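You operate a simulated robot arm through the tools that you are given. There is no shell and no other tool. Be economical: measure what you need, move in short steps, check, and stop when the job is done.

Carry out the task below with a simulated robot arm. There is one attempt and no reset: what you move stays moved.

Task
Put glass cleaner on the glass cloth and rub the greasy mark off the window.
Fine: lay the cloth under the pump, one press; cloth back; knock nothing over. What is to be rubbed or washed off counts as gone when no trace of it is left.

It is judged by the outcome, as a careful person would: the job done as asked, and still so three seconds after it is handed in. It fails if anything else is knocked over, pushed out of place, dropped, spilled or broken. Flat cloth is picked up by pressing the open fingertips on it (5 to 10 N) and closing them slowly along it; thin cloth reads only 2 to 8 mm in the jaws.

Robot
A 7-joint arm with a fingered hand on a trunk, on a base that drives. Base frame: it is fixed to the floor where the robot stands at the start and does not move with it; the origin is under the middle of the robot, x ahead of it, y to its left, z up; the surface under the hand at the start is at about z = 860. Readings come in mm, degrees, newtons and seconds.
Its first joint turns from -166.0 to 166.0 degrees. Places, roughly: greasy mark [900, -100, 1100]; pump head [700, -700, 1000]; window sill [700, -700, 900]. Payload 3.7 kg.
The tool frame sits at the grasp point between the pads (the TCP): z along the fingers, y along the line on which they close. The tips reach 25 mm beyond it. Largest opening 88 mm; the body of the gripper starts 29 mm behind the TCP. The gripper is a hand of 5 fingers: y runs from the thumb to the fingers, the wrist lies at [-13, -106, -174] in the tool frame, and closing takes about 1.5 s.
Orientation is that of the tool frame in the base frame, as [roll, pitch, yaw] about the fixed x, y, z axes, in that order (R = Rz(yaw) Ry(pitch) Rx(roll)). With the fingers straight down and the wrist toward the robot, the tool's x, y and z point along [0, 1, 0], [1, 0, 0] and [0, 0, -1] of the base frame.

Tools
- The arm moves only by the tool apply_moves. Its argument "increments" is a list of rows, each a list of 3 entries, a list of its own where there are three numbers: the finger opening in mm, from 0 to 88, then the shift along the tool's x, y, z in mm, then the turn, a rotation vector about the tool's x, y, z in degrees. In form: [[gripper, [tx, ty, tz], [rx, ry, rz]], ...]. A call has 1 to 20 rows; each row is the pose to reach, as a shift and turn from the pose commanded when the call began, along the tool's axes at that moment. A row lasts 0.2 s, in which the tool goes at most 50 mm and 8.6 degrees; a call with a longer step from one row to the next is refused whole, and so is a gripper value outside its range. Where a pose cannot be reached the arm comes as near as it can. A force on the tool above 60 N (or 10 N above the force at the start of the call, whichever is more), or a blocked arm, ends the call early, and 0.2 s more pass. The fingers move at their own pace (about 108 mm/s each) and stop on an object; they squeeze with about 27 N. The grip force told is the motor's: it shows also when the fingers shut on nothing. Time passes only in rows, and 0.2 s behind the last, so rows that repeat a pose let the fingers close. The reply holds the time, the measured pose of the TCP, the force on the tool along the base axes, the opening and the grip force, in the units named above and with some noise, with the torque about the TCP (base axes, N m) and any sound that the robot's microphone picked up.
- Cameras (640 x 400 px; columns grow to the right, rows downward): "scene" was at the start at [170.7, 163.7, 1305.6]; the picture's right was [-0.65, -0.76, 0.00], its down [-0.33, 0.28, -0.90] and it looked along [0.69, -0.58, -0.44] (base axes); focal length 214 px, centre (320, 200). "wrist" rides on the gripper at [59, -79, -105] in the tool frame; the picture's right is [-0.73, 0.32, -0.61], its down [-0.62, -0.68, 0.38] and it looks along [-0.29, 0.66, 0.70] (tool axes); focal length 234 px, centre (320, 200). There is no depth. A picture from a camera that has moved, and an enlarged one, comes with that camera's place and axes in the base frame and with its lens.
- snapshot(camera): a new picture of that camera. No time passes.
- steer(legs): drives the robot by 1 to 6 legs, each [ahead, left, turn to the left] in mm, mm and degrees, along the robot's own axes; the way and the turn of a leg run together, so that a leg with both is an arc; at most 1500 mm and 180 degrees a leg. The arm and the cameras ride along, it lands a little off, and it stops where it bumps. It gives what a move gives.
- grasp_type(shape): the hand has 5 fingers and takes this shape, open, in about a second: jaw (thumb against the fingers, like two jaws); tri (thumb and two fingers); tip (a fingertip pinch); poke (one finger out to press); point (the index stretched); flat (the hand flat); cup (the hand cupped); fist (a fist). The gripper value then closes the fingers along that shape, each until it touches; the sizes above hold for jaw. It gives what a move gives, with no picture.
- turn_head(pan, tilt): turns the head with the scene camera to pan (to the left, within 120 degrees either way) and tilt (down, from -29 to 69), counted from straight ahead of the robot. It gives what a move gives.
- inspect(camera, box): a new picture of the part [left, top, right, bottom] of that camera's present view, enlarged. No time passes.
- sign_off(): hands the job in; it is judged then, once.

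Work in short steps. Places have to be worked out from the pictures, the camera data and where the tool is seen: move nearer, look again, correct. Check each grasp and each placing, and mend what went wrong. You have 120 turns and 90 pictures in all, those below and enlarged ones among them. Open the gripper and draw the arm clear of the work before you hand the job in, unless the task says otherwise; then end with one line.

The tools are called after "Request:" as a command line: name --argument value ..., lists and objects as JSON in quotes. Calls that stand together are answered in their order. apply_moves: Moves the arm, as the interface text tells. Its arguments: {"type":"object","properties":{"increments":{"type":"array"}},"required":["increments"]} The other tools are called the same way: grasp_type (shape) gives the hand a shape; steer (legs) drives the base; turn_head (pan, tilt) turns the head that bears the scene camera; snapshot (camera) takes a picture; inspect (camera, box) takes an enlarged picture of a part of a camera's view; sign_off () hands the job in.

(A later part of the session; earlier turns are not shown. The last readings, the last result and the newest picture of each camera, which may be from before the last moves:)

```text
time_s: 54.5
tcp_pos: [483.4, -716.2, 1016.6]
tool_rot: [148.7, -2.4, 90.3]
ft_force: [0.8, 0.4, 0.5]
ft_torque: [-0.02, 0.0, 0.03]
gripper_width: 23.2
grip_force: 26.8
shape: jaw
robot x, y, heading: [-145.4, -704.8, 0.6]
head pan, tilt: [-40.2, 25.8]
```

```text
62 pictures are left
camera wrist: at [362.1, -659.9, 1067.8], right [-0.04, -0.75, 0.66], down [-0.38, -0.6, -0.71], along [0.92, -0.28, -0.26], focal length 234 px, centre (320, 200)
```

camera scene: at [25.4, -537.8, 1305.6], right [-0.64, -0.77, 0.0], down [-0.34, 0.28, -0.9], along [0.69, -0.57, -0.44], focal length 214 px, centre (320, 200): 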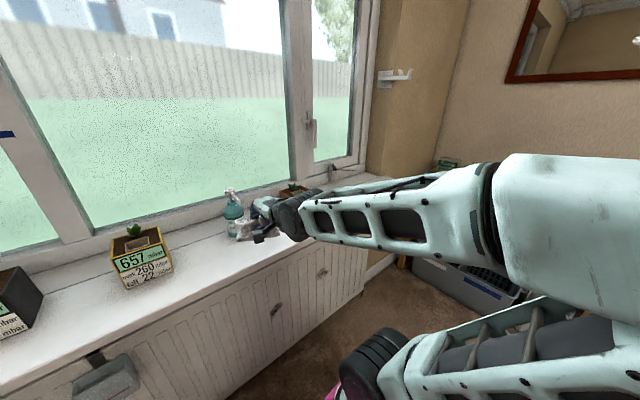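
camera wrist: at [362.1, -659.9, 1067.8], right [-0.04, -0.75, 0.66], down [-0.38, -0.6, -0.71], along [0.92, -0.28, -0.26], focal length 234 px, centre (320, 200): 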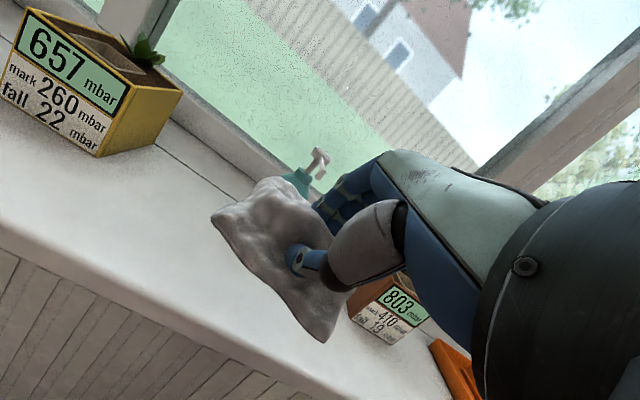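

The cloth hangs nicely and the bottle is straight ahead. I tilt a bit more and lower to z≈916 in front of the sill's objects, then look before sliding under the nozzle.

Request:
apply_moves --increments '[[0, [-2, -20, 34], [-4, 0, 0]], [0, [-4, -40, 67], [-8.6, 0, 0]], [0, [-5, -51, 86], [-8.6, 0, 0]], [0, [-5, -51, 86], [-8.6, 0, 0]]]'

Request:
inspect --camera "scene" --box '[180, 150, 340, 270]'

Request:
snapshot --camera "wrist"

```text
time_s: 55.5
tcp_pos: [546.5, -702.3, 988.3]
tool_rot: [140.1, -2.3, 90.3]
ft_force: [0.4, 0.1, -0.5]
ft_torque: [0.03, 0.0, 0.02]
gripper_width: 23.3
grip_force: 26.4
shape: jaw
out of reach, approached as far as the arm can: row 1, 2, 3, 4
robot x, y, heading: [-144.7, -700.4, 0.6]
head pan, tilt: [-40.2, 25.8]
```

```text
3.33 times, centred on (260, 210) of scene
camera zoom: at [25.4, -537.8, 1305.6], right [-0.64, -0.77, 0.0], down [-0.34, 0.28, -0.9], along [0.69, -0.57, -0.44], focal length 715 px, centre (520, 167)
```

zoom: 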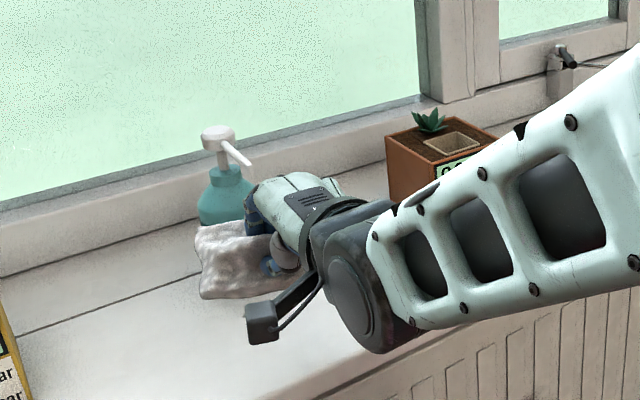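

```text
60 pictures are left
camera wrist: at [419.4, -645.0, 1020.2], right [-0.14, -0.75, 0.64], down [-0.28, -0.59, -0.76], along [0.95, -0.28, -0.13], focal length 234 px, centre (320, 200)
```

wrist: 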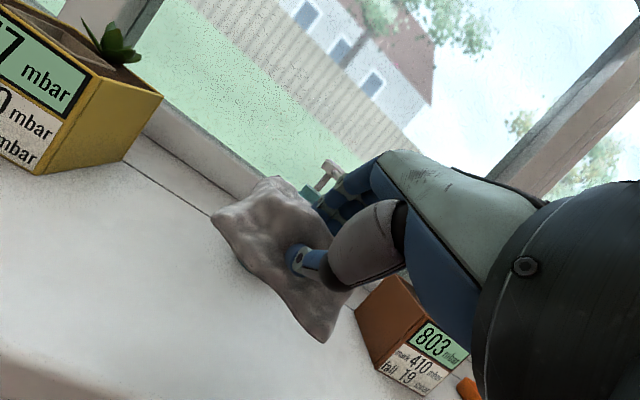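

The tilted low pose is too near the robot to reach. I back the base off another 150 mm for arm room.

Request:
steer --legs '[[-150, 0, 0]]'

Request:
apply_moves --increments '[[0, [0, 0, 0], [0, 0, 0]]]'

```text
time_s: 56.8
tcp_pos: [395.4, -703.3, 987.3]
tool_rot: [140.2, -2.4, 90.4]
ft_force: [0.6, 0.3, -1.1]
ft_torque: [-0.02, 0.0, 0.0]
gripper_width: 23.4
grip_force: 26.7
shape: jaw
robot x, y, heading: [-293.7, -704.6, 0.6]
head pan, tilt: [-40.2, 25.8]
```

```text
time_s: 57.2
tcp_pos: [396.0, -703.2, 988.3]
tool_rot: [140.1, -2.4, 90.4]
ft_force: [-0.9, -0.2, -0.5]
ft_torque: [0.0, 0.05, -0.03]
gripper_width: 23.2
grip_force: 27.2
shape: jaw
robot x, y, heading: [-292.8, -705.1, 0.8]
head pan, tilt: [-40.2, 25.8]
```

Now I go forward at this height to x≈530 and then lower to z≈920, well in front of the nozzle.

Request:
apply_moves --increments '[[0, [-6, 34, 28], [0, 0, 0]], [0, [-12, 68, 56], [0, 0, 0]], [0, [-18, 103, 86], [0, 0, 0]], [0, [-18, 81, 112], [0, 0, 0]], [0, [-18, 59, 138], [0, 0, 0]], [0, [-18, 59, 138], [0, 0, 0]]]'

Request:
snapshot --camera "scene"

Request:
snapshot --camera "wrist"

```text
time_s: 58.6
tcp_pos: [528.8, -720.1, 917.7]
tool_rot: [140.1, -2.4, 90.4]
ft_force: [-0.2, -0.1, -0.7]
ft_torque: [0.02, 0.01, -0.02]
gripper_width: 22.9
grip_force: 27.0
shape: jaw
robot x, y, heading: [-297.8, -703.5, 0.9]
head pan, tilt: [-40.2, 25.8]
```

```text
59 pictures are left
camera scene: at [-125.7, -539.1, 1305.6], right [-0.64, -0.77, 0.0], down [-0.34, 0.28, -0.9], along [0.69, -0.57, -0.44], focal length 214 px, centre (320, 200)
```

scene: 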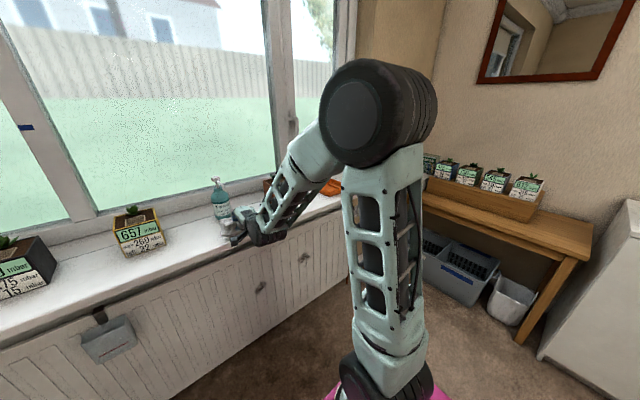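

```text
58 pictures are left
camera wrist: at [401.0, -663.1, 949.0], right [-0.14, -0.75, 0.64], down [-0.27, -0.59, -0.76], along [0.95, -0.28, -0.13], focal length 234 px, centre (320, 200)
```

wrist: 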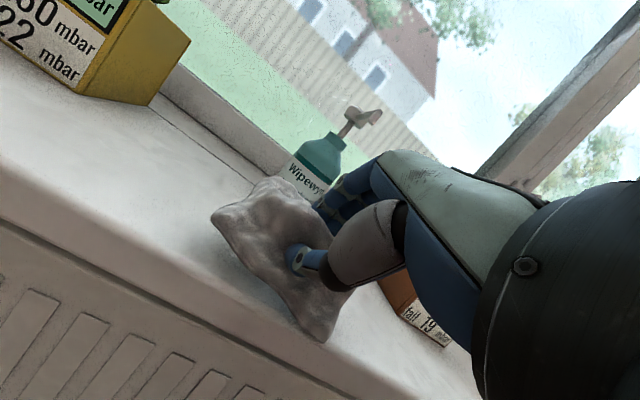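

Nozzle position reconfirmed near (632, −718, 1012). I slide forward under it to TCP x≈614 at this height, slowly, then check.

Request:
apply_moves --increments '[[0, [0, 16, 14], [0, 0, 0]], [0, [0, 32, 27], [0, 0, 0]], [0, [0, 48, 40], [0, 0, 0]], [0, [0, 65, 55], [0, 0, 0]], [0, [0, 65, 55], [0, 0, 0]]]'

Request:
inspect --camera "scene" --box '[170, 150, 300, 260]'

Request:
snapshot --camera "wrist"

```text
time_s: 59.8
tcp_pos: [612.7, -716.7, 916.6]
tool_rot: [140.2, -2.4, 90.4]
ft_force: [-0.3, 0.2, 1.0]
ft_torque: [-0.07, 0.01, 0.01]
gripper_width: 23.1
grip_force: 27.4
shape: jaw
robot x, y, heading: [-293.8, -707.3, 0.8]
head pan, tilt: [-40.2, 25.8]
```

```text
3.64 times, centred on (235, 205) of scene
camera zoom: at [-125.7, -539.1, 1305.6], right [-0.64, -0.77, 0.0], down [-0.34, 0.28, -0.9], along [0.69, -0.57, -0.44], focal length 780 px, centre (629, 182)
```

zoom: 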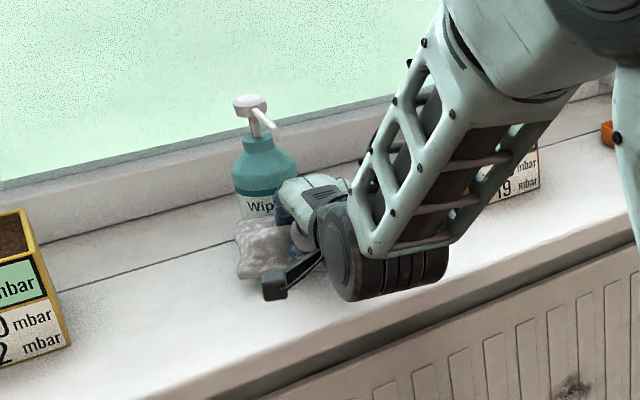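

```text
56 pictures are left
camera wrist: at [486.9, -659.3, 948.4], right [-0.14, -0.75, 0.64], down [-0.27, -0.59, -0.76], along [0.95, -0.28, -0.13], focal length 234 px, centre (320, 200)
```

wrist: 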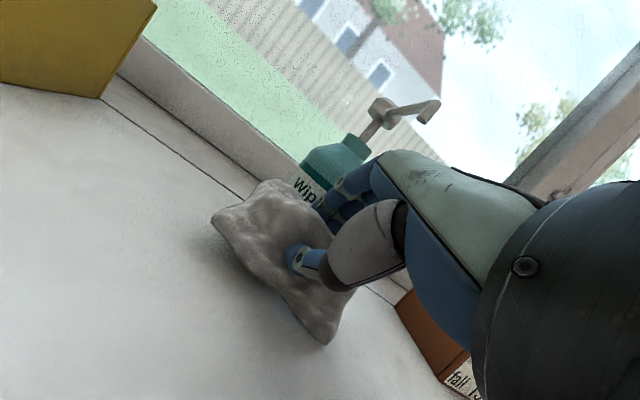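

The hand is beneath the nozzle, not touching the bottle. I lower until the cloth meets the sill.

Request:
apply_moves --increments '[[0, [0, -3.2, 3.8], [0, 0, 0]], [0, [0, -6.4, 7.7], [0, 0, 0]], [0, [0, -9.6, 11.5], [0, 0, 0]], [0, [0, -12.9, 15.3], [0, 0, 0]], [0, [0, -12.9, 15.3], [0, 0, 0]]]'

Request:
inspect --camera "wrist" --box '[180, 80, 460, 370]'

```text
time_s: 61.0
tcp_pos: [614.0, -714.4, 900.3]
tool_rot: [140.0, -2.4, 90.4]
ft_force: [5.2, -3.7, 19.8]
ft_torque: [-0.14, -0.12, -0.02]
gripper_width: 26.7
grip_force: 27.2
shape: jaw
robot x, y, heading: [-290.7, -706.0, 0.6]
head pan, tilt: [-40.2, 25.8]
```

```text
1.38 times, centred on (320, 225) of wrist
camera zoom: at [487.1, -658.1, 931.6], right [-0.14, -0.75, 0.64], down [-0.27, -0.59, -0.76], along [0.95, -0.28, -0.12], focal length 323 px, centre (320, 166)
```

zoom: 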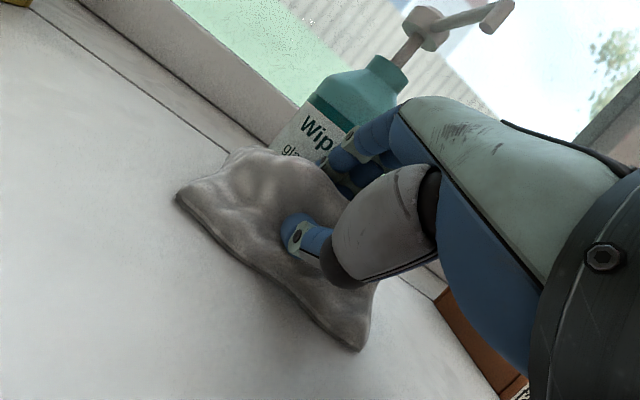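

The cloth has met the sill with 20 N. I ease up 2 mm, open modestly, and back out toward −x.

Request:
apply_moves --increments '[[22, [0, 1.5, -1.8], [0, 0, 0]], [30, [0, 1.5, -1.8], [0, 0, 0]], [40, [0, 2, -2.5], [0, 0, 0]], [44, [0, 2, -2.5], [0, 0, 0]], [44, [0, 3, -6], [0, 0, 0]]]'

Request:
inspect --camera "wrist" --box '[180, 80, 460, 370]'

```text
time_s: 62.2
tcp_pos: [612.4, -715.9, 905.5]
tool_rot: [140.3, -2.4, 90.5]
ft_force: [1.3, 1.3, 8.3]
ft_torque: [0.04, 0.0, 0.01]
gripper_width: 40.2
grip_force: 0.0
shape: jaw
robot x, y, heading: [-293.9, -701.4, 0.9]
head pan, tilt: [-40.2, 25.8]
```

```text
1.38 times, centred on (320, 225) of wrist
camera zoom: at [485.1, -658.8, 936.6], right [-0.13, -0.75, 0.64], down [-0.27, -0.59, -0.76], along [0.95, -0.28, -0.13], focal length 323 px, centre (320, 166)
```

zoom: 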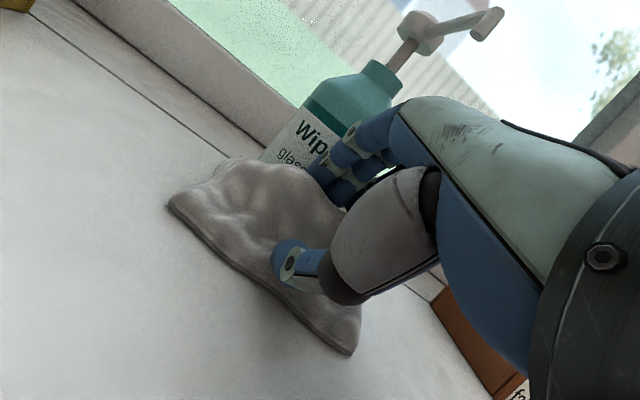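

Released. I retreat along the fingers' axis (back and up), then straight back.

Request:
apply_moves --increments '[[44, [0, 0, -10], [0, 0, 0]], [44, [0, 0, -25], [0, 0, 0]], [44, [0, -10, -45], [0, 0, 0]], [44, [0, -38, -70], [0, 0, 0]], [44, [0, -76, -102], [0, 0, 0]], [44, [0, -100, -130], [0, 0, 0]]]'

Request:
snapshot --camera "wrist"

Request:
inspect --camera "scene" --box '[170, 150, 300, 260]'

```text
time_s: 63.6
tcp_pos: [454.9, -717.2, 943.9]
tool_rot: [140.2, -2.4, 90.4]
ft_force: [0.2, 0.3, -0.5]
ft_torque: [0.03, 0.03, 0.02]
gripper_width: 43.9
grip_force: 0.0
shape: jaw
robot x, y, heading: [-296.4, -704.0, 0.6]
head pan, tilt: [-40.2, 25.8]
```

```text
53 pictures are left
camera wrist: at [327.8, -661.1, 975.9], right [-0.14, -0.75, 0.64], down [-0.27, -0.59, -0.76], along [0.95, -0.28, -0.13], focal length 234 px, centre (320, 200)
```

wrist: 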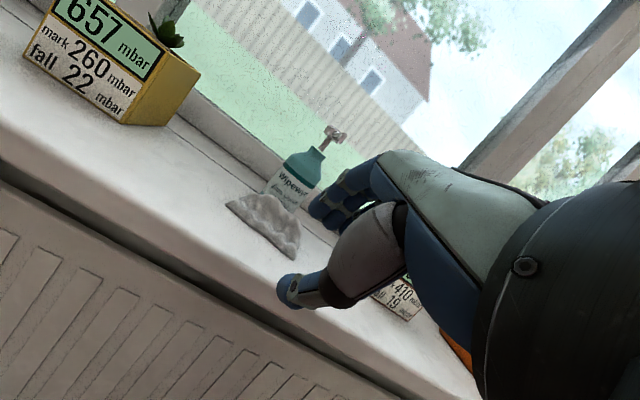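

```text
3.64 times, centred on (235, 205) of scene
camera zoom: at [-125.4, -539.1, 1305.6], right [-0.64, -0.77, 0.0], down [-0.34, 0.28, -0.9], along [0.69, -0.57, -0.44], focal length 780 px, centre (629, 182)
```

zoom: 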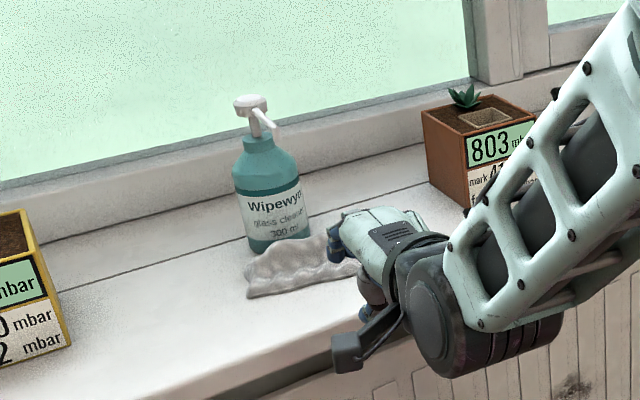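

The cloth lies about x 590–660, y −660 to −760, so the nozzle tip (632, −719) is above it. I raise the hand, straighten it to vertical, and close the fingers to make a pressing tip.

Request:
apply_moves --increments '[[44, [0, 28, -34], [0, 0, 0]], [20, [0, 56, -67], [8, 0, 0]], [0, [0, 85, -101], [16, 0, 0]], [0, [0, 113, -135], [24, 0, 0]], [0, [3, 150, -104], [32, 0, 0]], [0, [3, 193, -67], [40, 0, 0]], [0, [3, 193, -67], [40, 0, 0]]]'

Request:
snapshot --camera "wrist"

Request:
inspect --camera "scene" --box '[170, 120, 320, 260]'

```text
refused: row 6 steps farther than a row can; nothing moved
```

```text
51 pictures are left
camera wrist: at [327.8, -661.1, 975.9], right [-0.14, -0.75, 0.64], down [-0.27, -0.59, -0.76], along [0.95, -0.28, -0.13], focal length 234 px, centre (320, 200)
```

wrist: 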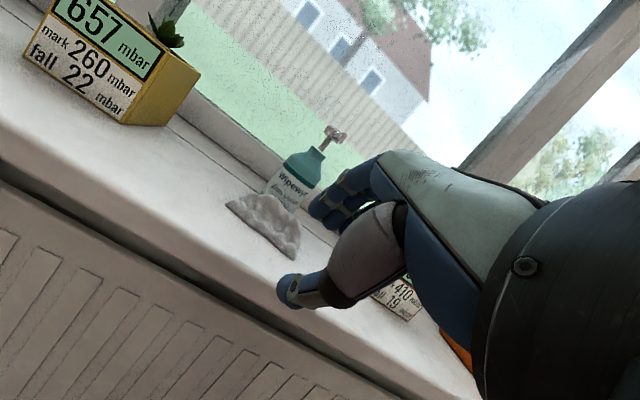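

```text
2.86 times, centred on (245, 190) of scene
camera zoom: at [-125.4, -539.1, 1305.6], right [-0.64, -0.77, 0.0], down [-0.34, 0.28, -0.9], along [0.69, -0.57, -0.44], focal length 613 px, centre (534, 229)
```

zoom: 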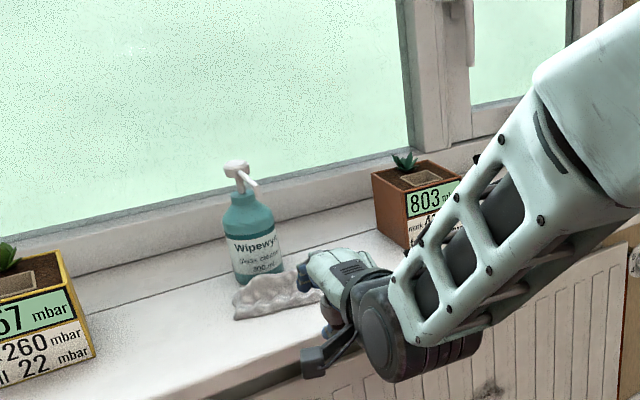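

One row step was too long, so nothing moved; I repeat with shorter steps.

Request:
apply_moves --increments '[[44, [0, 28, -34], [0, 0, 0]], [20, [0, 56, -67], [8, 0, 0]], [0, [0, 85, -101], [16, 0, 0]], [0, [0, 113, -135], [24, 0, 0]], [0, [3, 140, -112], [32, 0, 0]], [0, [3, 167, -90], [40, 0, 0]], [0, [3, 193, -67], [40, 0, 0]], [0, [3, 193, -67], [40, 0, 0]]]'

Request:
snapshot --camera "wrist"

```text
time_s: 65.4
tcp_pos: [557.6, -719.4, 1116.8]
tool_rot: [-179.8, -2.3, 90.4]
ft_force: [1.0, -0.2, 0.6]
ft_torque: [0.01, -0.03, 0.01]
gripper_width: 0.0
grip_force: 26.9
shape: jaw
robot x, y, heading: [-290.1, -709.7, 0.5]
head pan, tilt: [-40.2, 25.8]
```

```text
49 pictures are left
camera wrist: at [480.9, -667.8, 1224.7], right [0.33, -0.75, 0.58], down [-0.68, -0.61, -0.41], along [0.66, -0.26, -0.71], focal length 234 px, centre (320, 200)
```

wrist: 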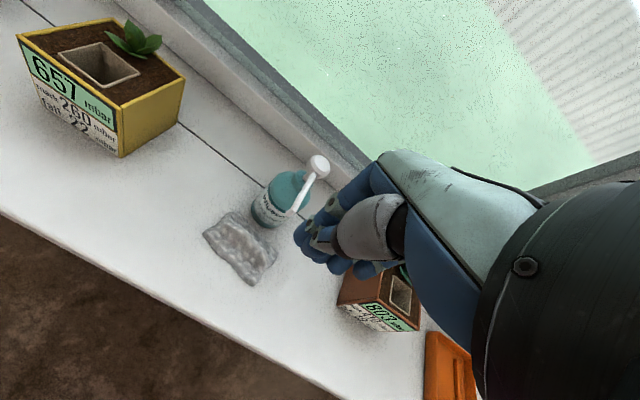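

The cloth centre is ≈(628, −716) with the nozzle tip above it; the pump top checks at (710, −716, 1028). I move the closed fingertips above the pump head.

Request:
apply_moves --increments '[[0, [1, 40, 0], [0, 0, 0]], [0, [2, 80, 0], [0, 0, 0]], [0, [3, 120, 0], [0, 0, 0]], [0, [3, 153, 10], [0, 0, 0]], [0, [3, 153, 30], [0, 0, 0]], [0, [3, 153, 30], [0, 0, 0]]]'

Request:
inspect --camera "wrist" --box '[200, 130, 420, 350]'

Request:
inspect --camera "scene" --box '[170, 120, 300, 250]'

```text
time_s: 66.8
tcp_pos: [714.5, -717.2, 1090.6]
tool_rot: [-179.8, -2.5, 90.3]
ft_force: [0.3, -0.3, 0.9]
ft_torque: [-0.04, -0.01, 0.0]
gripper_width: 0.0
grip_force: 26.8
shape: jaw
robot x, y, heading: [-294.7, -702.7, 0.9]
head pan, tilt: [-40.2, 25.8]
```

```text
1.82 times, centred on (310, 240) of wrist
camera zoom: at [635.9, -662.0, 1196.7], right [0.33, -0.75, 0.58], down [-0.68, -0.61, -0.41], along [0.66, -0.26, -0.71], focal length 426 px, centre (338, 127)
```

zoom: 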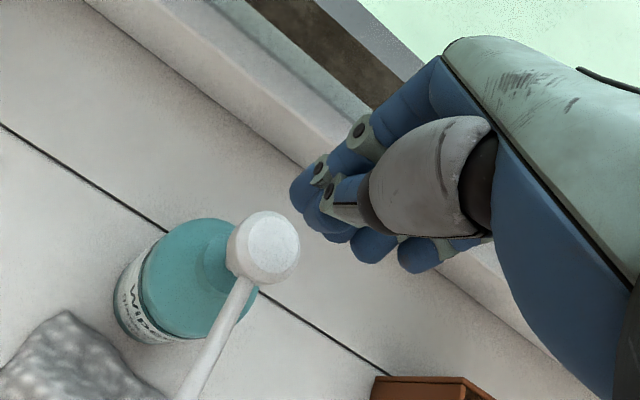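

```text
3.08 times, centred on (235, 185) of scene
camera zoom: at [-125.7, -539.1, 1305.6], right [-0.64, -0.77, 0.0], down [-0.34, 0.28, -0.9], along [0.69, -0.57, -0.44], focal length 660 px, centre (582, 246)
```

zoom: 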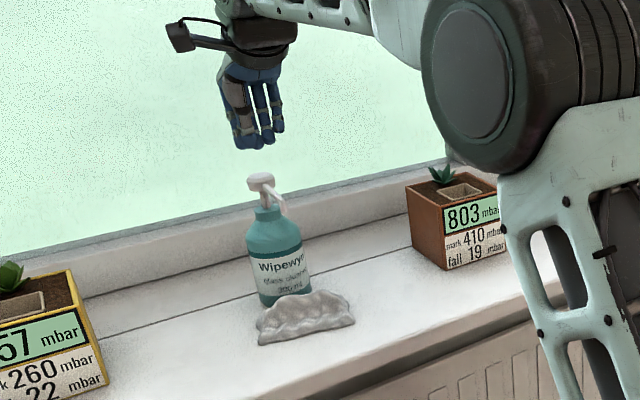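

The head is at (711, −716, 1030), almost exactly below the tips. I correct 3 mm and lower to just above it.

Request:
apply_moves --increments '[[0, [0, -3, 10], [0, 0, 0]], [0, [0, -3, 20], [0, 0, 0]], [0, [0, -3, 28], [0, 0, 0]], [0, [0, -3, 28], [0, 0, 0]]]'

Request:
inspect --camera "wrist" --box '[200, 130, 420, 350]'

Request:
inspect --camera "scene" --box '[190, 140, 270, 220]'

```text
time_s: 67.8
tcp_pos: [709.2, -714.0, 1059.4]
tool_rot: [-179.8, -2.4, 90.4]
ft_force: [0.1, 0.0, -0.4]
ft_torque: [0.02, -0.02, 0.0]
gripper_width: 0.0
grip_force: 27.7
shape: jaw
robot x, y, heading: [-292.5, -703.5, 0.6]
head pan, tilt: [-40.2, 25.8]
```

```text
1.82 times, centred on (310, 240) of wrist
camera zoom: at [630.5, -661.4, 1166.3], right [0.33, -0.75, 0.58], down [-0.68, -0.61, -0.41], along [0.66, -0.26, -0.71], focal length 426 px, centre (338, 127)
```

zoom: 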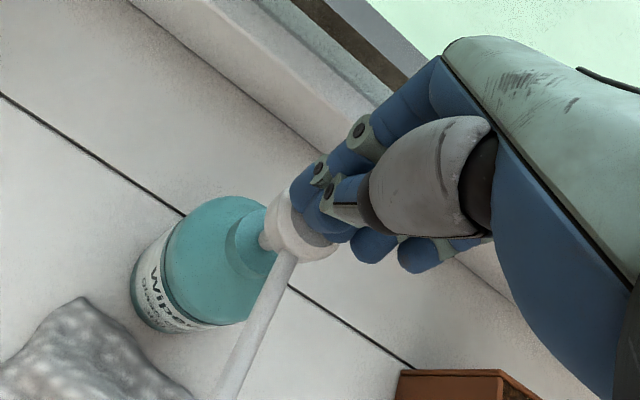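

```text
5.00 times, centred on (230, 180) of scene
camera zoom: at [-125.6, -539.1, 1305.6], right [-0.64, -0.77, 0.0], down [-0.34, 0.28, -0.9], along [0.69, -0.57, -0.44], focal length 1072 px, centre (770, 300)
```

zoom: 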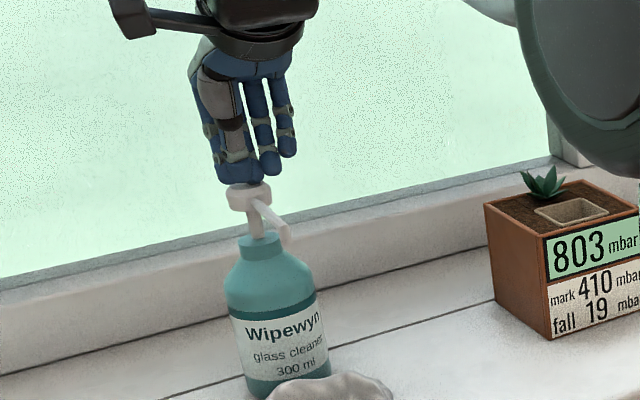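

The tips are just above the head, about 5 mm to its left. I shift over and press straight down slowly, about 20 mm past contact at most.

Request:
apply_moves --increments '[[0, [-5, 1, 0], [0, 0, 0]], [0, [-5, 1, 3], [0, 0, 0]], [0, [-5, 1, 6], [0, 0, 0]], [0, [-5, 1, 9], [0, 0, 0]], [0, [-5, 1, 12], [0, 0, 0]], [0, [-5, 1, 15], [0, 0, 0]]]'

```text
time_s: 69.2
tcp_pos: [708.9, -720.4, 1043.6]
tool_rot: [-180.0, -2.3, 90.4]
ft_force: [1.1, -2.5, 9.1]
ft_torque: [-0.06, 0.0, 0.0]
gripper_width: 0.0
grip_force: 27.1
shape: jaw
robot x, y, heading: [-296.0, -704.2, 0.7]
head pan, tilt: [-40.2, 25.8]
```

The pump is giving way under 9 N. I continue the same stroke downward.

Request:
apply_moves --increments '[[0, [0, 0, 3], [0, 0, 0]], [0, [0, 0, 6], [0, 0, 0]], [0, [0, 0, 9], [0, 0, 0]], [0, [0, 0, 12], [0, 0, 0]]]'

Request:
inspect --camera "scene" --box '[180, 140, 280, 240]'

```text
time_s: 70.2
tcp_pos: [708.2, -718.4, 1039.5]
tool_rot: [179.3, -2.4, 90.5]
ft_force: [10.1, -3.2, 58.8]
ft_torque: [-0.03, -0.39, -0.02]
gripper_width: 0.2
grip_force: 26.9
shape: jaw
robot x, y, heading: [-294.1, -705.7, 0.8]
head pan, tilt: [-40.2, 25.8]
```

```text
4.00 times, centred on (230, 190) of scene
camera zoom: at [-127.6, -539.3, 1305.9], right [-0.64, -0.77, 0.0], down [-0.33, 0.28, -0.9], along [0.7, -0.57, -0.43], focal length 858 px, centre (680, 240)
```

zoom: 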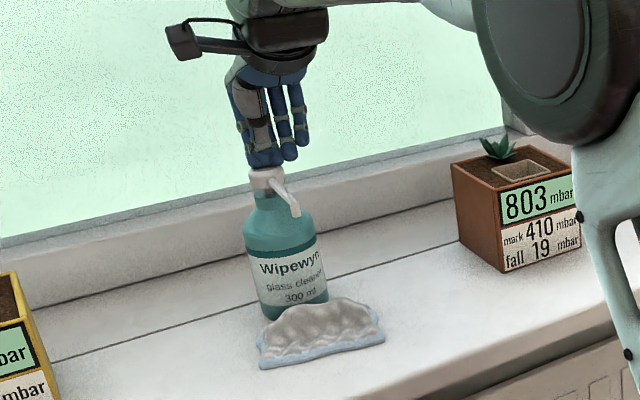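

The pump reached its end stop and the cloth now shows a bluish wetness. I release straight up and retreat.

Request:
apply_moves --increments '[[0, [0, 0, -8], [0, 0, 0]], [0, [0, 0, -20], [0, 0, 0]], [0, [0, 0, -45], [0, 0, 0]], [0, [0, 0, -80], [0, 0, 0]], [0, [0, -40, -100], [0, 0, 0]], [0, [0, -80, -100], [0, 0, 0]], [0, [0, -120, -100], [0, 0, 0]], [0, [0, -120, -100], [0, 0, 0]]]'

Request:
inspect --camera "scene" --box '[180, 140, 280, 240]'

Request:
snapshot --camera "wrist"

```text
time_s: 72.0
tcp_pos: [587.0, -723.0, 1130.3]
tool_rot: [-179.8, -2.3, 90.4]
ft_force: [-0.4, 0.4, -0.3]
ft_torque: [0.03, -0.01, 0.01]
gripper_width: 0.1
grip_force: 26.6
shape: jaw
robot x, y, heading: [-295.2, -703.7, 0.7]
head pan, tilt: [-40.2, 25.8]
```

```text
4.00 times, centred on (230, 190) of scene
camera zoom: at [-125.5, -539.1, 1305.6], right [-0.64, -0.77, 0.0], down [-0.34, 0.28, -0.9], along [0.69, -0.57, -0.44], focal length 858 px, centre (680, 240)
```

zoom: 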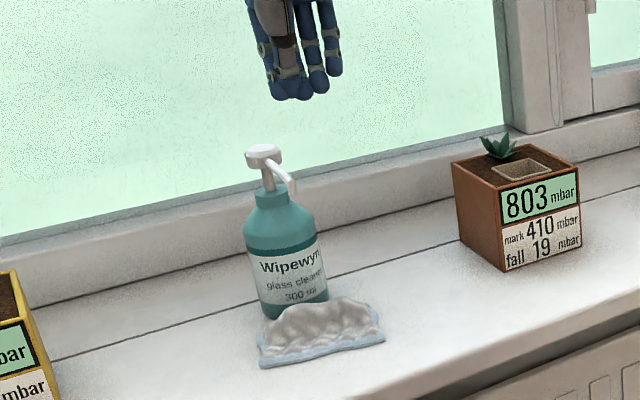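

```text
42 pictures are left
camera wrist: at [509.1, -669.0, 1237.7], right [0.33, -0.75, 0.58], down [-0.68, -0.61, -0.41], along [0.66, -0.26, -0.71], focal length 234 px, centre (320, 200)
```

wrist: 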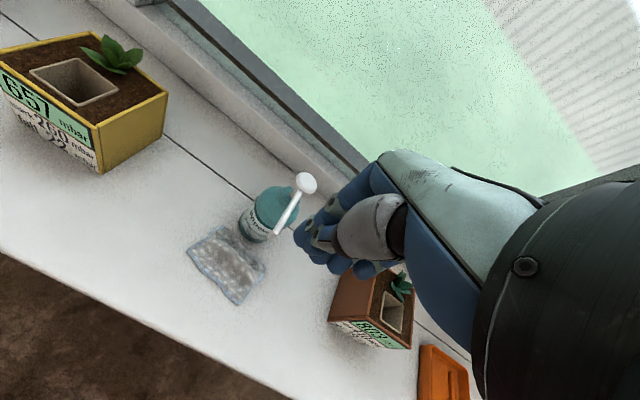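

The cloth is wetted and the bottle stands. I return to the same tilted pose in front of the sill to re-grip the same fold from where I released it.

Request:
apply_moves --increments '[[44, [2, -44, 0], [0, 0, 0]], [44, [4, -88, 0], [0, 0, 0]], [44, [6, -132, 0], [0, 0, 0]], [44, [6, -132, 40], [-8, 0, 0]], [44, [6, -132, 80], [-16, 0, 0]], [44, [6, -132, 120], [-24, 0, 0]], [44, [6, -132, 155], [-32, 0, 0]], [44, [6, -132, 186], [-40, 0, 0]], [44, [6, -132, 186], [-40, 0, 0]]]'

Request:
inspect --camera "scene" --box '[180, 150, 300, 260]'

```text
time_s: 74.0
tcp_pos: [455.5, -711.3, 945.1]
tool_rot: [140.2, -2.3, 90.3]
ft_force: [0.2, 1.3, -0.1]
ft_torque: [0.01, -0.03, 0.01]
gripper_width: 43.7
grip_force: 0.1
shape: jaw
robot x, y, heading: [-292.3, -705.0, 0.6]
head pan, tilt: [-40.2, 25.8]
```

```text
3.64 times, centred on (240, 205) of scene
camera zoom: at [-125.7, -539.1, 1305.6], right [-0.64, -0.77, 0.0], down [-0.34, 0.28, -0.9], along [0.69, -0.57, -0.44], focal length 780 px, centre (611, 182)
```

zoom: 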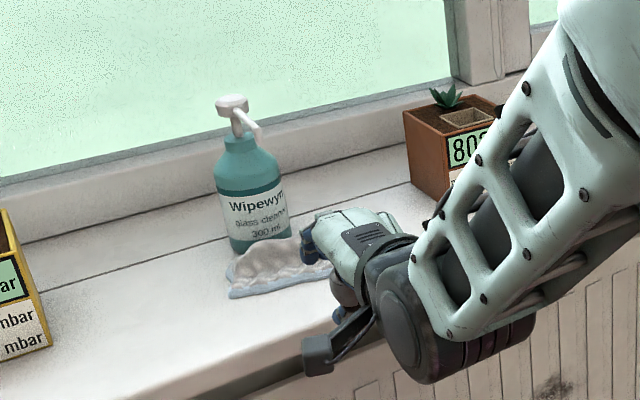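

In position, y off by 5 mm. I retrace the exit path back toward the fold, stopping 10 mm short.

Request:
apply_moves --increments '[[44, [-2, 24, 28], [0, 0, 0]], [44, [-5, 55, 55], [0, 0, 0]], [44, [-5, 82, 78], [0, 0, 0]], [44, [-5, 100, 95], [0, 0, 0]], [44, [-5, 100, 110], [0, 0, 0]], [44, [-5, 100, 120], [0, 0, 0]], [44, [-5, 100, 120], [0, 0, 0]]]'

Request:
inspect --camera "wrist" --box '[180, 80, 460, 370]'

```text
time_s: 75.6
tcp_pos: [609.3, -715.2, 917.3]
tool_rot: [140.2, -2.4, 90.4]
ft_force: [0.2, -0.9, -0.1]
ft_torque: [0.0, -0.01, 0.01]
gripper_width: 44.0
grip_force: 0.0
shape: jaw
robot x, y, heading: [-290.0, -707.2, 0.8]
head pan, tilt: [-40.2, 25.8]
```

```text
1.38 times, centred on (320, 225) of wrist
camera zoom: at [481.9, -657.3, 949.8], right [-0.14, -0.75, 0.64], down [-0.27, -0.59, -0.76], along [0.95, -0.28, -0.13], focal length 323 px, centre (320, 166)
```

zoom: 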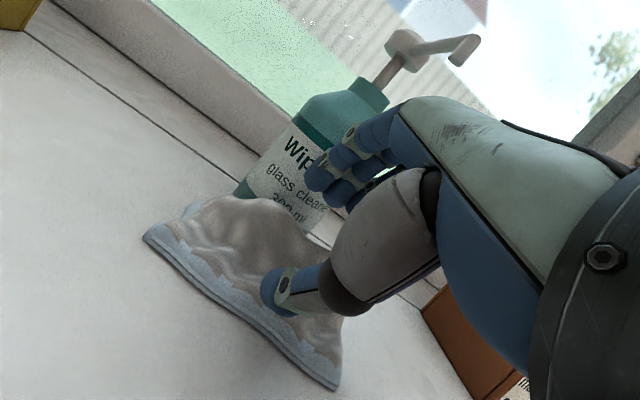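

The fingers straddle the fold. I lower about 14 mm toward contact.

Request:
apply_moves --increments '[[44, [0, -2, 4], [0, 0, 0]], [44, [0, -4, 8], [0, 0, 0]], [44, [0, -6, 11], [0, 0, 0]], [44, [0, -7, 13], [0, 0, 0]], [44, [0, -7, 13], [0, 0, 0]]]'

```text
time_s: 76.8
tcp_pos: [612.5, -712.6, 903.8]
tool_rot: [140.1, -2.4, 90.4]
ft_force: [-0.5, 0.1, 5.2]
ft_torque: [0.01, -0.1, -0.02]
gripper_width: 45.8
grip_force: 0.0
shape: jaw
robot x, y, heading: [-291.8, -704.9, 0.7]
head pan, tilt: [-40.2, 25.8]
```

Contact at 5 N. I close slowly from 44 mm and watch the width.

Request:
apply_moves --increments '[[40, [0, 0, 0], [0, 0, 0]], [36, [0, 0, 0], [0, 0, 0]], [32, [0, 0, 0], [0, 0, 0]], [28, [0, 0, 0], [0, 0, 0]], [24, [0, 0, 0], [0, 0, 0]], [20, [0, 0, 0], [0, 0, 0]], [16, [0, 0, 0], [0, 0, 0]]]'

Request:
inspect --camera "wrist" --box '[180, 80, 460, 370]'

```text
time_s: 78.4
tcp_pos: [612.1, -712.9, 903.2]
tool_rot: [140.1, -2.4, 90.4]
ft_force: [0.0, -1.0, 29.4]
ft_torque: [-0.01, -0.85, 0.07]
gripper_width: 27.2
grip_force: 27.1
shape: jaw
robot x, y, heading: [-292.3, -703.2, 0.5]
head pan, tilt: [-40.2, 25.8]
```

```text
1.38 times, centred on (320, 225) of wrist
camera zoom: at [485.3, -656.4, 936.4], right [-0.14, -0.75, 0.64], down [-0.27, -0.59, -0.76], along [0.95, -0.28, -0.12], focal length 323 px, centre (320, 166)
```

zoom: 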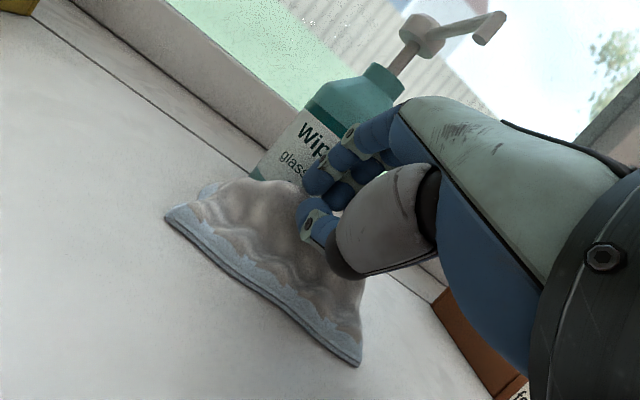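

The jaws are stopped at 27 mm on the fold. I hold the squeeze, ease up the pressure, and lift slightly as a test.

Request:
apply_moves --increments '[[0, [0, 1.5, -2], [0, 0, 0]], [0, [0, 1.5, -2], [0, 0, 0]], [0, [0, 1.5, -2], [0, 0, 0]], [0, [0, 3, -6], [0, 0, 0]], [0, [0, 4, -12], [0, 0, 0]], [0, [0, 4, -18], [0, 0, 0]]]'

Request:
inspect --camera "wrist" --box '[180, 80, 460, 370]'

```text
time_s: 79.8
tcp_pos: [603.9, -714.9, 917.1]
tool_rot: [140.3, -2.3, 90.3]
ft_force: [0.0, 0.4, -0.5]
ft_torque: [-0.01, 0.02, 0.0]
gripper_width: 18.5
grip_force: 27.1
shape: jaw
robot x, y, heading: [-293.1, -703.1, 0.9]
head pan, tilt: [-40.2, 25.8]
```

```text
1.38 times, centred on (320, 225) of wrist
camera zoom: at [476.7, -658.2, 950.2], right [-0.13, -0.75, 0.64], down [-0.28, -0.59, -0.76], along [0.95, -0.28, -0.13], focal length 323 px, centre (320, 166)
```

zoom: 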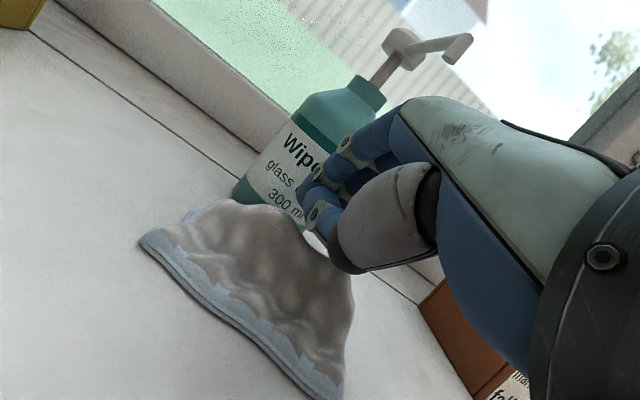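

The grip holds at 18 mm and the fold follows. I back out along the exit path and check the cloth comes along.

Request:
apply_moves --increments '[[0, [0, 0, -10], [0, 0, 0]], [0, [0, -10, -30], [0, 0, 0]], [0, [0, -38, -55], [0, 0, 0]], [0, [0, -70, -85], [0, 0, 0]], [0, [0, -95, -115], [0, 0, 0]], [0, [0, -95, -115], [0, 0, 0]]]'

Request:
snapshot --camera "wrist"

Request:
inspect --camera "scene" --box '[180, 150, 300, 260]'

```text
time_s: 81.2
tcp_pos: [458.2, -716.8, 946.7]
tool_rot: [140.3, -2.4, 90.4]
ft_force: [-1.6, 0.4, -0.5]
ft_torque: [0.01, -0.02, -0.01]
gripper_width: 18.5
grip_force: 27.0
shape: jaw
robot x, y, heading: [-292.7, -704.2, 0.7]
head pan, tilt: [-40.2, 25.8]
```

```text
37 pictures are left
camera wrist: at [331.8, -659.8, 979.2], right [-0.14, -0.75, 0.64], down [-0.27, -0.59, -0.76], along [0.95, -0.28, -0.13], focal length 234 px, centre (320, 200)
```

wrist: 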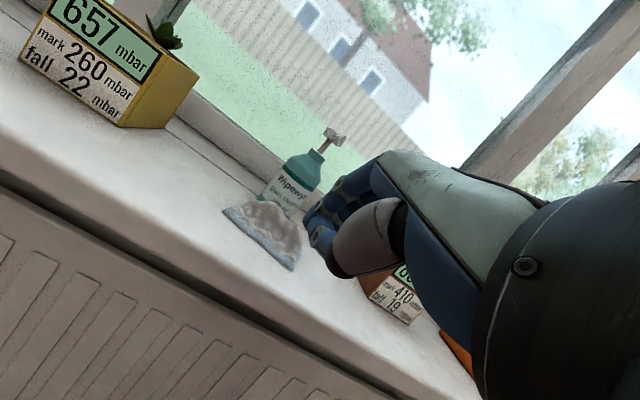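

```text
3.64 times, centred on (240, 205) of scene
camera zoom: at [-125.6, -539.1, 1305.6], right [-0.64, -0.77, 0.0], down [-0.34, 0.28, -0.9], along [0.69, -0.57, -0.44], focal length 780 px, centre (611, 182)
```

zoom: 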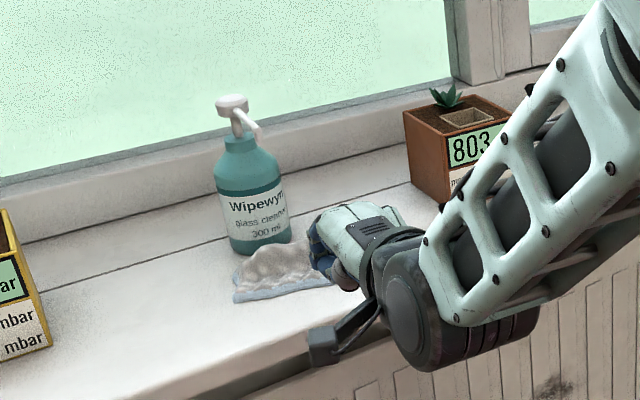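

The cloth slipped out, but it was dragged some 15–20 mm toward me: it now spans about x 572–640, centre (607, −712). I'll drag it further out from under the nozzle with light finger pressure, then pick it vertically; first I move above its near half with less tilt.

Request:
apply_moves --increments '[[10, [1, 20, 17], [5, 0, 0]], [30, [2, 40, 34], [10, 0, 0]], [30, [4, 60, 51], [15, 0, 0]], [30, [4, 80, 68], [20, 0, 0]], [30, [4, 97, 84], [20, 0, 0]], [30, [4, 97, 84], [20, 0, 0]]]'

Request:
snapshot --camera "wrist"

```text
time_s: 82.6
tcp_pos: [587.5, -710.4, 944.2]
tool_rot: [160.2, -2.3, 90.4]
ft_force: [1.2, 0.3, 0.3]
ft_torque: [0.0, 0.01, -0.01]
gripper_width: 29.8
grip_force: 0.0
shape: jaw
robot x, y, heading: [-292.3, -708.0, 0.8]
head pan, tilt: [-40.2, 25.8]
```

```text
35 pictures are left
camera wrist: at [479.4, -655.0, 1019.0], right [0.1, -0.75, 0.65], down [-0.51, -0.6, -0.62], along [0.86, -0.27, -0.44], focal length 234 px, centre (320, 200)
```

wrist: 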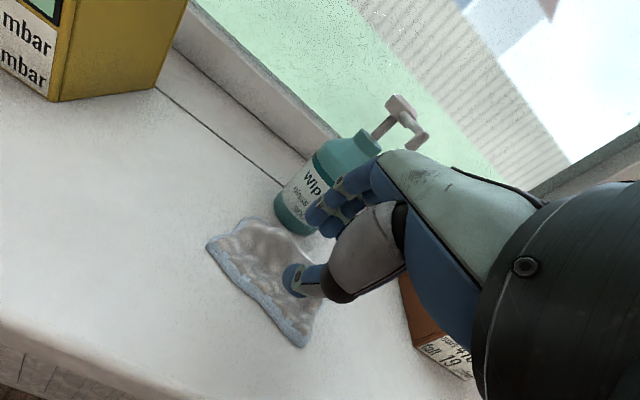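

The tips are over the cloth's near half. I lower straight down toward contact.

Request:
apply_moves --increments '[[30, [0, -5, 14], [0, 0, 0]], [30, [0, -10, 26], [0, 0, 0]], [30, [0, -12, 33], [0, 0, 0]], [30, [0, -14, 37], [0, 0, 0]], [30, [0, -14.5, 39.5], [0, 0, 0]], [30, [0, -14.5, 39.5], [0, 0, 0]]]'

```text
time_s: 83.7
tcp_pos: [587.6, -708.8, 915.6]
tool_rot: [158.9, -2.2, 90.4]
ft_force: [-8.2, 0.2, 27.0]
ft_torque: [-0.6, -0.75, -0.08]
gripper_width: 28.6
grip_force: 0.1
shape: jaw
robot x, y, heading: [-294.3, -702.9, 0.5]
head pan, tilt: [-40.2, 25.8]
stopped in row 5: the force on the tool passed its limit at 64 N (the readings are from after the stop); the commanded pose is now the measured one
```

Contact on the fold at z≈916, 27 N. I ease a little and drag toward me 55 mm at a steady height.

Request:
apply_moves --increments '[[30, [0, 0.7, -1.5], [0, 0, 0]], [30, [0, -7, -4.5], [0, 0, 0]], [30, [0, -14, -7], [0, 0, 0]], [30, [0, -21, -9.5], [0, 0, 0]], [30, [0, -28, -12], [0, 0, 0]], [30, [0, -35, -14.5], [0, 0, 0]], [30, [0, -42, -17], [0, 0, 0]], [30, [0, -50, -20], [0, 0, 0]]]'

Request:
snapshot --camera "wrist"

```text
time_s: 85.5
tcp_pos: [534.0, -710.4, 911.9]
tool_rot: [159.4, -2.4, 90.5]
ft_force: [0.2, 0.0, 0.1]
ft_torque: [0.02, -0.01, 0.0]
gripper_width: 29.8
grip_force: 0.1
shape: jaw
robot x, y, heading: [-297.6, -703.1, 0.7]
head pan, tilt: [-40.2, 25.8]
```

```text
34 pictures are left
camera wrist: at [424.2, -655.0, 984.7], right [0.09, -0.75, 0.65], down [-0.5, -0.6, -0.62], along [0.86, -0.27, -0.43], focal length 234 px, centre (320, 200)
```

wrist: 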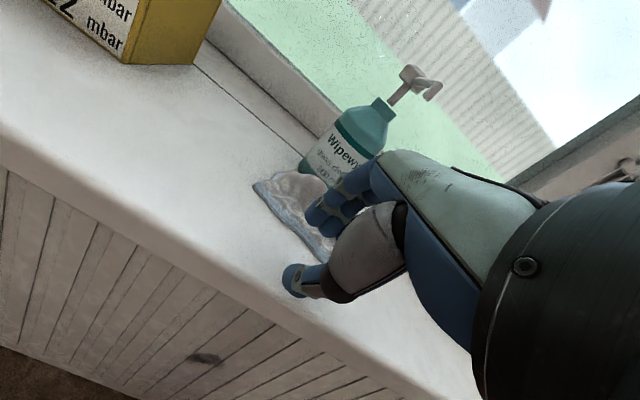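

The fold just slipped under the tips; the cloth's edge is still at x≈597. A lower, less tilted straddling pinch (like the first successful one) is the better plan; I rise to see exactly where the fold is now.

Request:
apply_moves --increments '[[54, [0, 0, -15], [0, 0, 0]], [54, [0, 0, -40], [0, 0, 0]], [54, [0, 0, -70], [0, 0, 0]], [54, [0, 0, -70], [0, 0, 0]]]'

Request:
inspect --camera "wrist" --box '[200, 80, 440, 300]'

Request:
inspect --camera "scene" --box '[200, 150, 280, 250]'

```text
time_s: 86.5
tcp_pos: [507.9, -712.0, 976.3]
tool_rot: [159.4, -2.3, 90.5]
ft_force: [0.8, -0.7, 0.7]
ft_torque: [0.05, 0.01, -0.01]
gripper_width: 53.7
grip_force: 0.1
shape: jaw
robot x, y, heading: [-290.0, -704.0, 0.8]
head pan, tilt: [-40.2, 25.8]
```

```text
1.82 times, centred on (320, 190) of wrist
camera zoom: at [397.7, -656.4, 1049.5], right [0.09, -0.75, 0.65], down [-0.5, -0.6, -0.62], along [0.86, -0.27, -0.43], focal length 426 px, centre (320, 218)
```

zoom: 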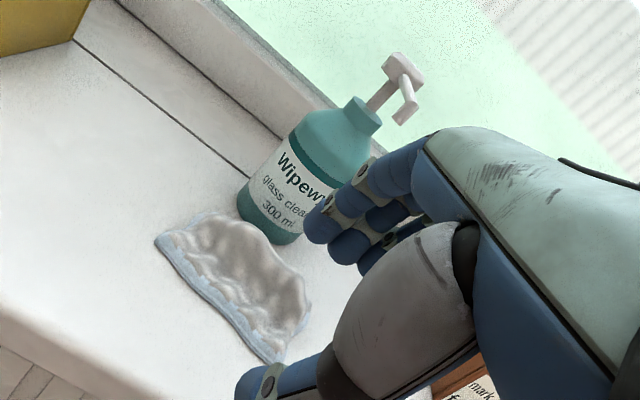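

```text
4.00 times, centred on (240, 200) of scene
camera zoom: at [-125.8, -539.1, 1305.6], right [-0.64, -0.77, 0.0], down [-0.34, 0.28, -0.9], along [0.69, -0.57, -0.44], focal length 858 px, centre (640, 200)
```

zoom: 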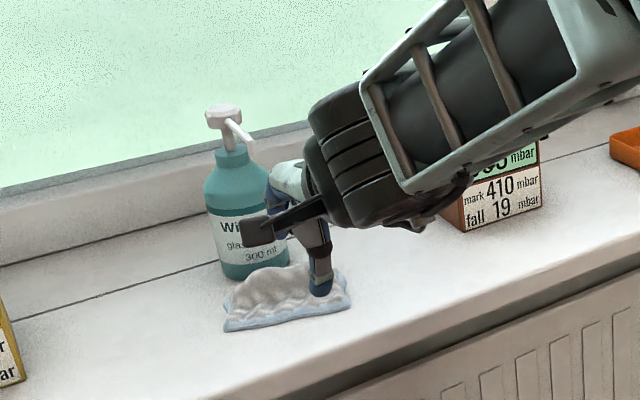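

The fold's crest is near (614, −708) and the cloth is turned about 15°. I'll come in along the finger axis at 20° tilt, 54 mm open, aiming the tips at (612, −712); first to the start of that line, with a 12° yaw to align.

Request:
apply_moves --increments '[[54, [0, 32, 12], [0, 0, 6]], [54, [0, 63, 23], [0, 0, 12]], [54, [0, 63, 23], [0, 0, 12]]]'

Request:
apply_moves --increments '[[54, [0, 0, 20], [0, 0, 0]], [54, [0, 0, 40], [0, 0, 0]], [54, [0, 0, 55], [0, 0, 0]], [54, [0, 0, 60], [0, 0, 0]], [54, [0, 0, 60], [0, 0, 0]]]'

Request:
inspect --camera "wrist" --box '[180, 80, 460, 370]'

```text
time_s: 87.3
tcp_pos: [575.9, -711.5, 976.8]
tool_rot: [160.3, -6.4, 79.2]
ft_force: [-1.2, 0.6, 0.6]
ft_torque: [-0.01, -0.02, 0.03]
gripper_width: 53.4
grip_force: 0.0
shape: jaw
robot x, y, heading: [-295.4, -708.0, 0.7]
head pan, tilt: [-40.2, 25.8]
```

```text
time_s: 88.5
tcp_pos: [598.5, -709.3, 921.6]
tool_rot: [160.3, -6.5, 79.1]
ft_force: [-0.1, 0.3, 0.1]
ft_torque: [0.02, 0.01, 0.04]
gripper_width: 53.6
grip_force: 0.0
shape: jaw
robot x, y, heading: [-297.1, -705.5, 0.6]
head pan, tilt: [-40.2, 25.8]
```

```text
1.38 times, centred on (320, 225) of wrist
camera zoom: at [501.2, -639.4, 999.5], right [-0.05, -0.8, 0.59], down [-0.61, -0.45, -0.66], along [0.79, -0.4, -0.46], focal length 323 px, centre (320, 166)
```

zoom: 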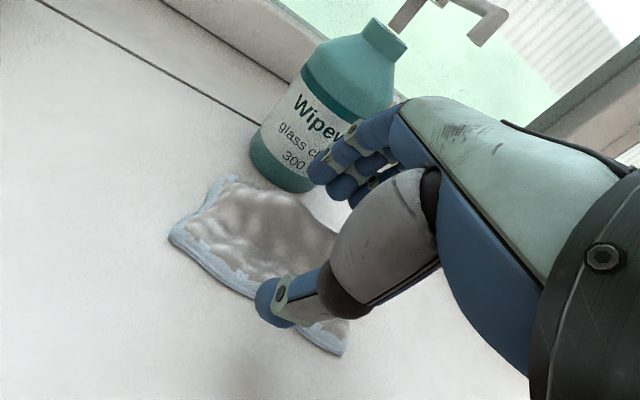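

The hand straddles the fold and clears bottle and nozzle. I go on down the axis in small steps.

Request:
apply_moves --increments '[[54, [0, 0, 5], [0, 0, 0]], [54, [0, 0, 9], [0, 0, 0]], [54, [0, 0, 13], [0, 0, 0]], [54, [0, 0, 16], [0, 0, 0]], [54, [0, 0, 16], [0, 0, 0]]]'

```text
time_s: 89.7
tcp_pos: [603.5, -708.8, 906.6]
tool_rot: [160.3, -6.6, 79.2]
ft_force: [0.7, 0.2, -1.1]
ft_torque: [-0.01, 0.01, -0.02]
gripper_width: 53.8
grip_force: 0.0
shape: jaw
robot x, y, heading: [-293.2, -703.8, 0.7]
head pan, tilt: [-40.2, 25.8]
```

Request:
apply_moves --increments '[[54, [0, 0, 2], [0, 0, 0]], [54, [0, 0, 4], [0, 0, 0]], [54, [0, 0, 5], [0, 0, 0]], [54, [0, 0, 6], [0, 0, 0]], [54, [0, 0, 6], [0, 0, 0]]]'

```text
time_s: 90.9
tcp_pos: [606.3, -708.0, 900.7]
tool_rot: [160.2, -6.5, 79.1]
ft_force: [0.4, 0.0, -0.7]
ft_torque: [0.04, 0.01, -0.05]
gripper_width: 53.7
grip_force: 0.1
shape: jaw
robot x, y, heading: [-294.6, -703.8, 0.9]
head pan, tilt: [-40.2, 25.8]
```

Still no contact at 901; a few millimetres more.

Request:
apply_moves --increments '[[54, [0, 0, 1.5], [0, 0, 0]], [54, [0, 0, 3], [0, 0, 0]], [54, [0, 0, 4], [0, 0, 0]], [54, [0, 0, 5], [0, 0, 0]], [54, [0, 0, 5], [0, 0, 0]]]'

```text
time_s: 92.1
tcp_pos: [606.8, -708.4, 897.9]
tool_rot: [160.1, -6.5, 79.1]
ft_force: [-0.6, 0.5, 0.6]
ft_torque: [-0.01, 0.0, -0.05]
gripper_width: 53.6
grip_force: 0.0
shape: jaw
robot x, y, heading: [-292.1, -703.1, 0.7]
head pan, tilt: [-40.2, 25.8]
```

Request:
apply_moves --increments '[[54, [0, 0, 1], [0, 0, 0]], [54, [0, 0, 2], [0, 0, 0]], [52, [0, 0, 2], [0, 0, 0]], [50, [0, 0, 2], [0, 0, 0]], [48, [0, 0, 2], [0, 0, 0]], [46, [0, 0, 2], [0, 0, 0]]]'

```text
time_s: 93.5
tcp_pos: [605.8, -709.3, 895.3]
tool_rot: [160.3, -6.4, 79.0]
ft_force: [-1.9, 0.3, 7.9]
ft_torque: [0.06, 0.25, 0.04]
gripper_width: 47.0
grip_force: 0.2
shape: jaw
robot x, y, heading: [-296.0, -707.9, 0.8]
head pan, tilt: [-40.2, 25.8]
```

Contact at 8 N, width 47. I close on slowly, easing up a touch to keep the force low.

Request:
apply_moves --increments '[[43, [0, 0, -0.3], [0, 0, 0]], [40, [0, 0, -0.6], [0, 0, 0]], [37, [0, 0, -1], [0, 0, 0]], [34, [0, 0, -1.2], [0, 0, 0]], [31, [0, 0, -1.5], [0, 0, 0]], [28, [0, 0, -1.7], [0, 0, 0]]]'

```text
time_s: 94.9
tcp_pos: [605.8, -708.9, 895.8]
tool_rot: [160.1, -6.5, 79.1]
ft_force: [1.3, 0.7, 12.2]
ft_torque: [0.01, 0.23, 0.08]
gripper_width: 40.4
grip_force: 27.0
shape: jaw
robot x, y, heading: [-292.3, -705.8, 0.6]
head pan, tilt: [-40.2, 25.8]
```

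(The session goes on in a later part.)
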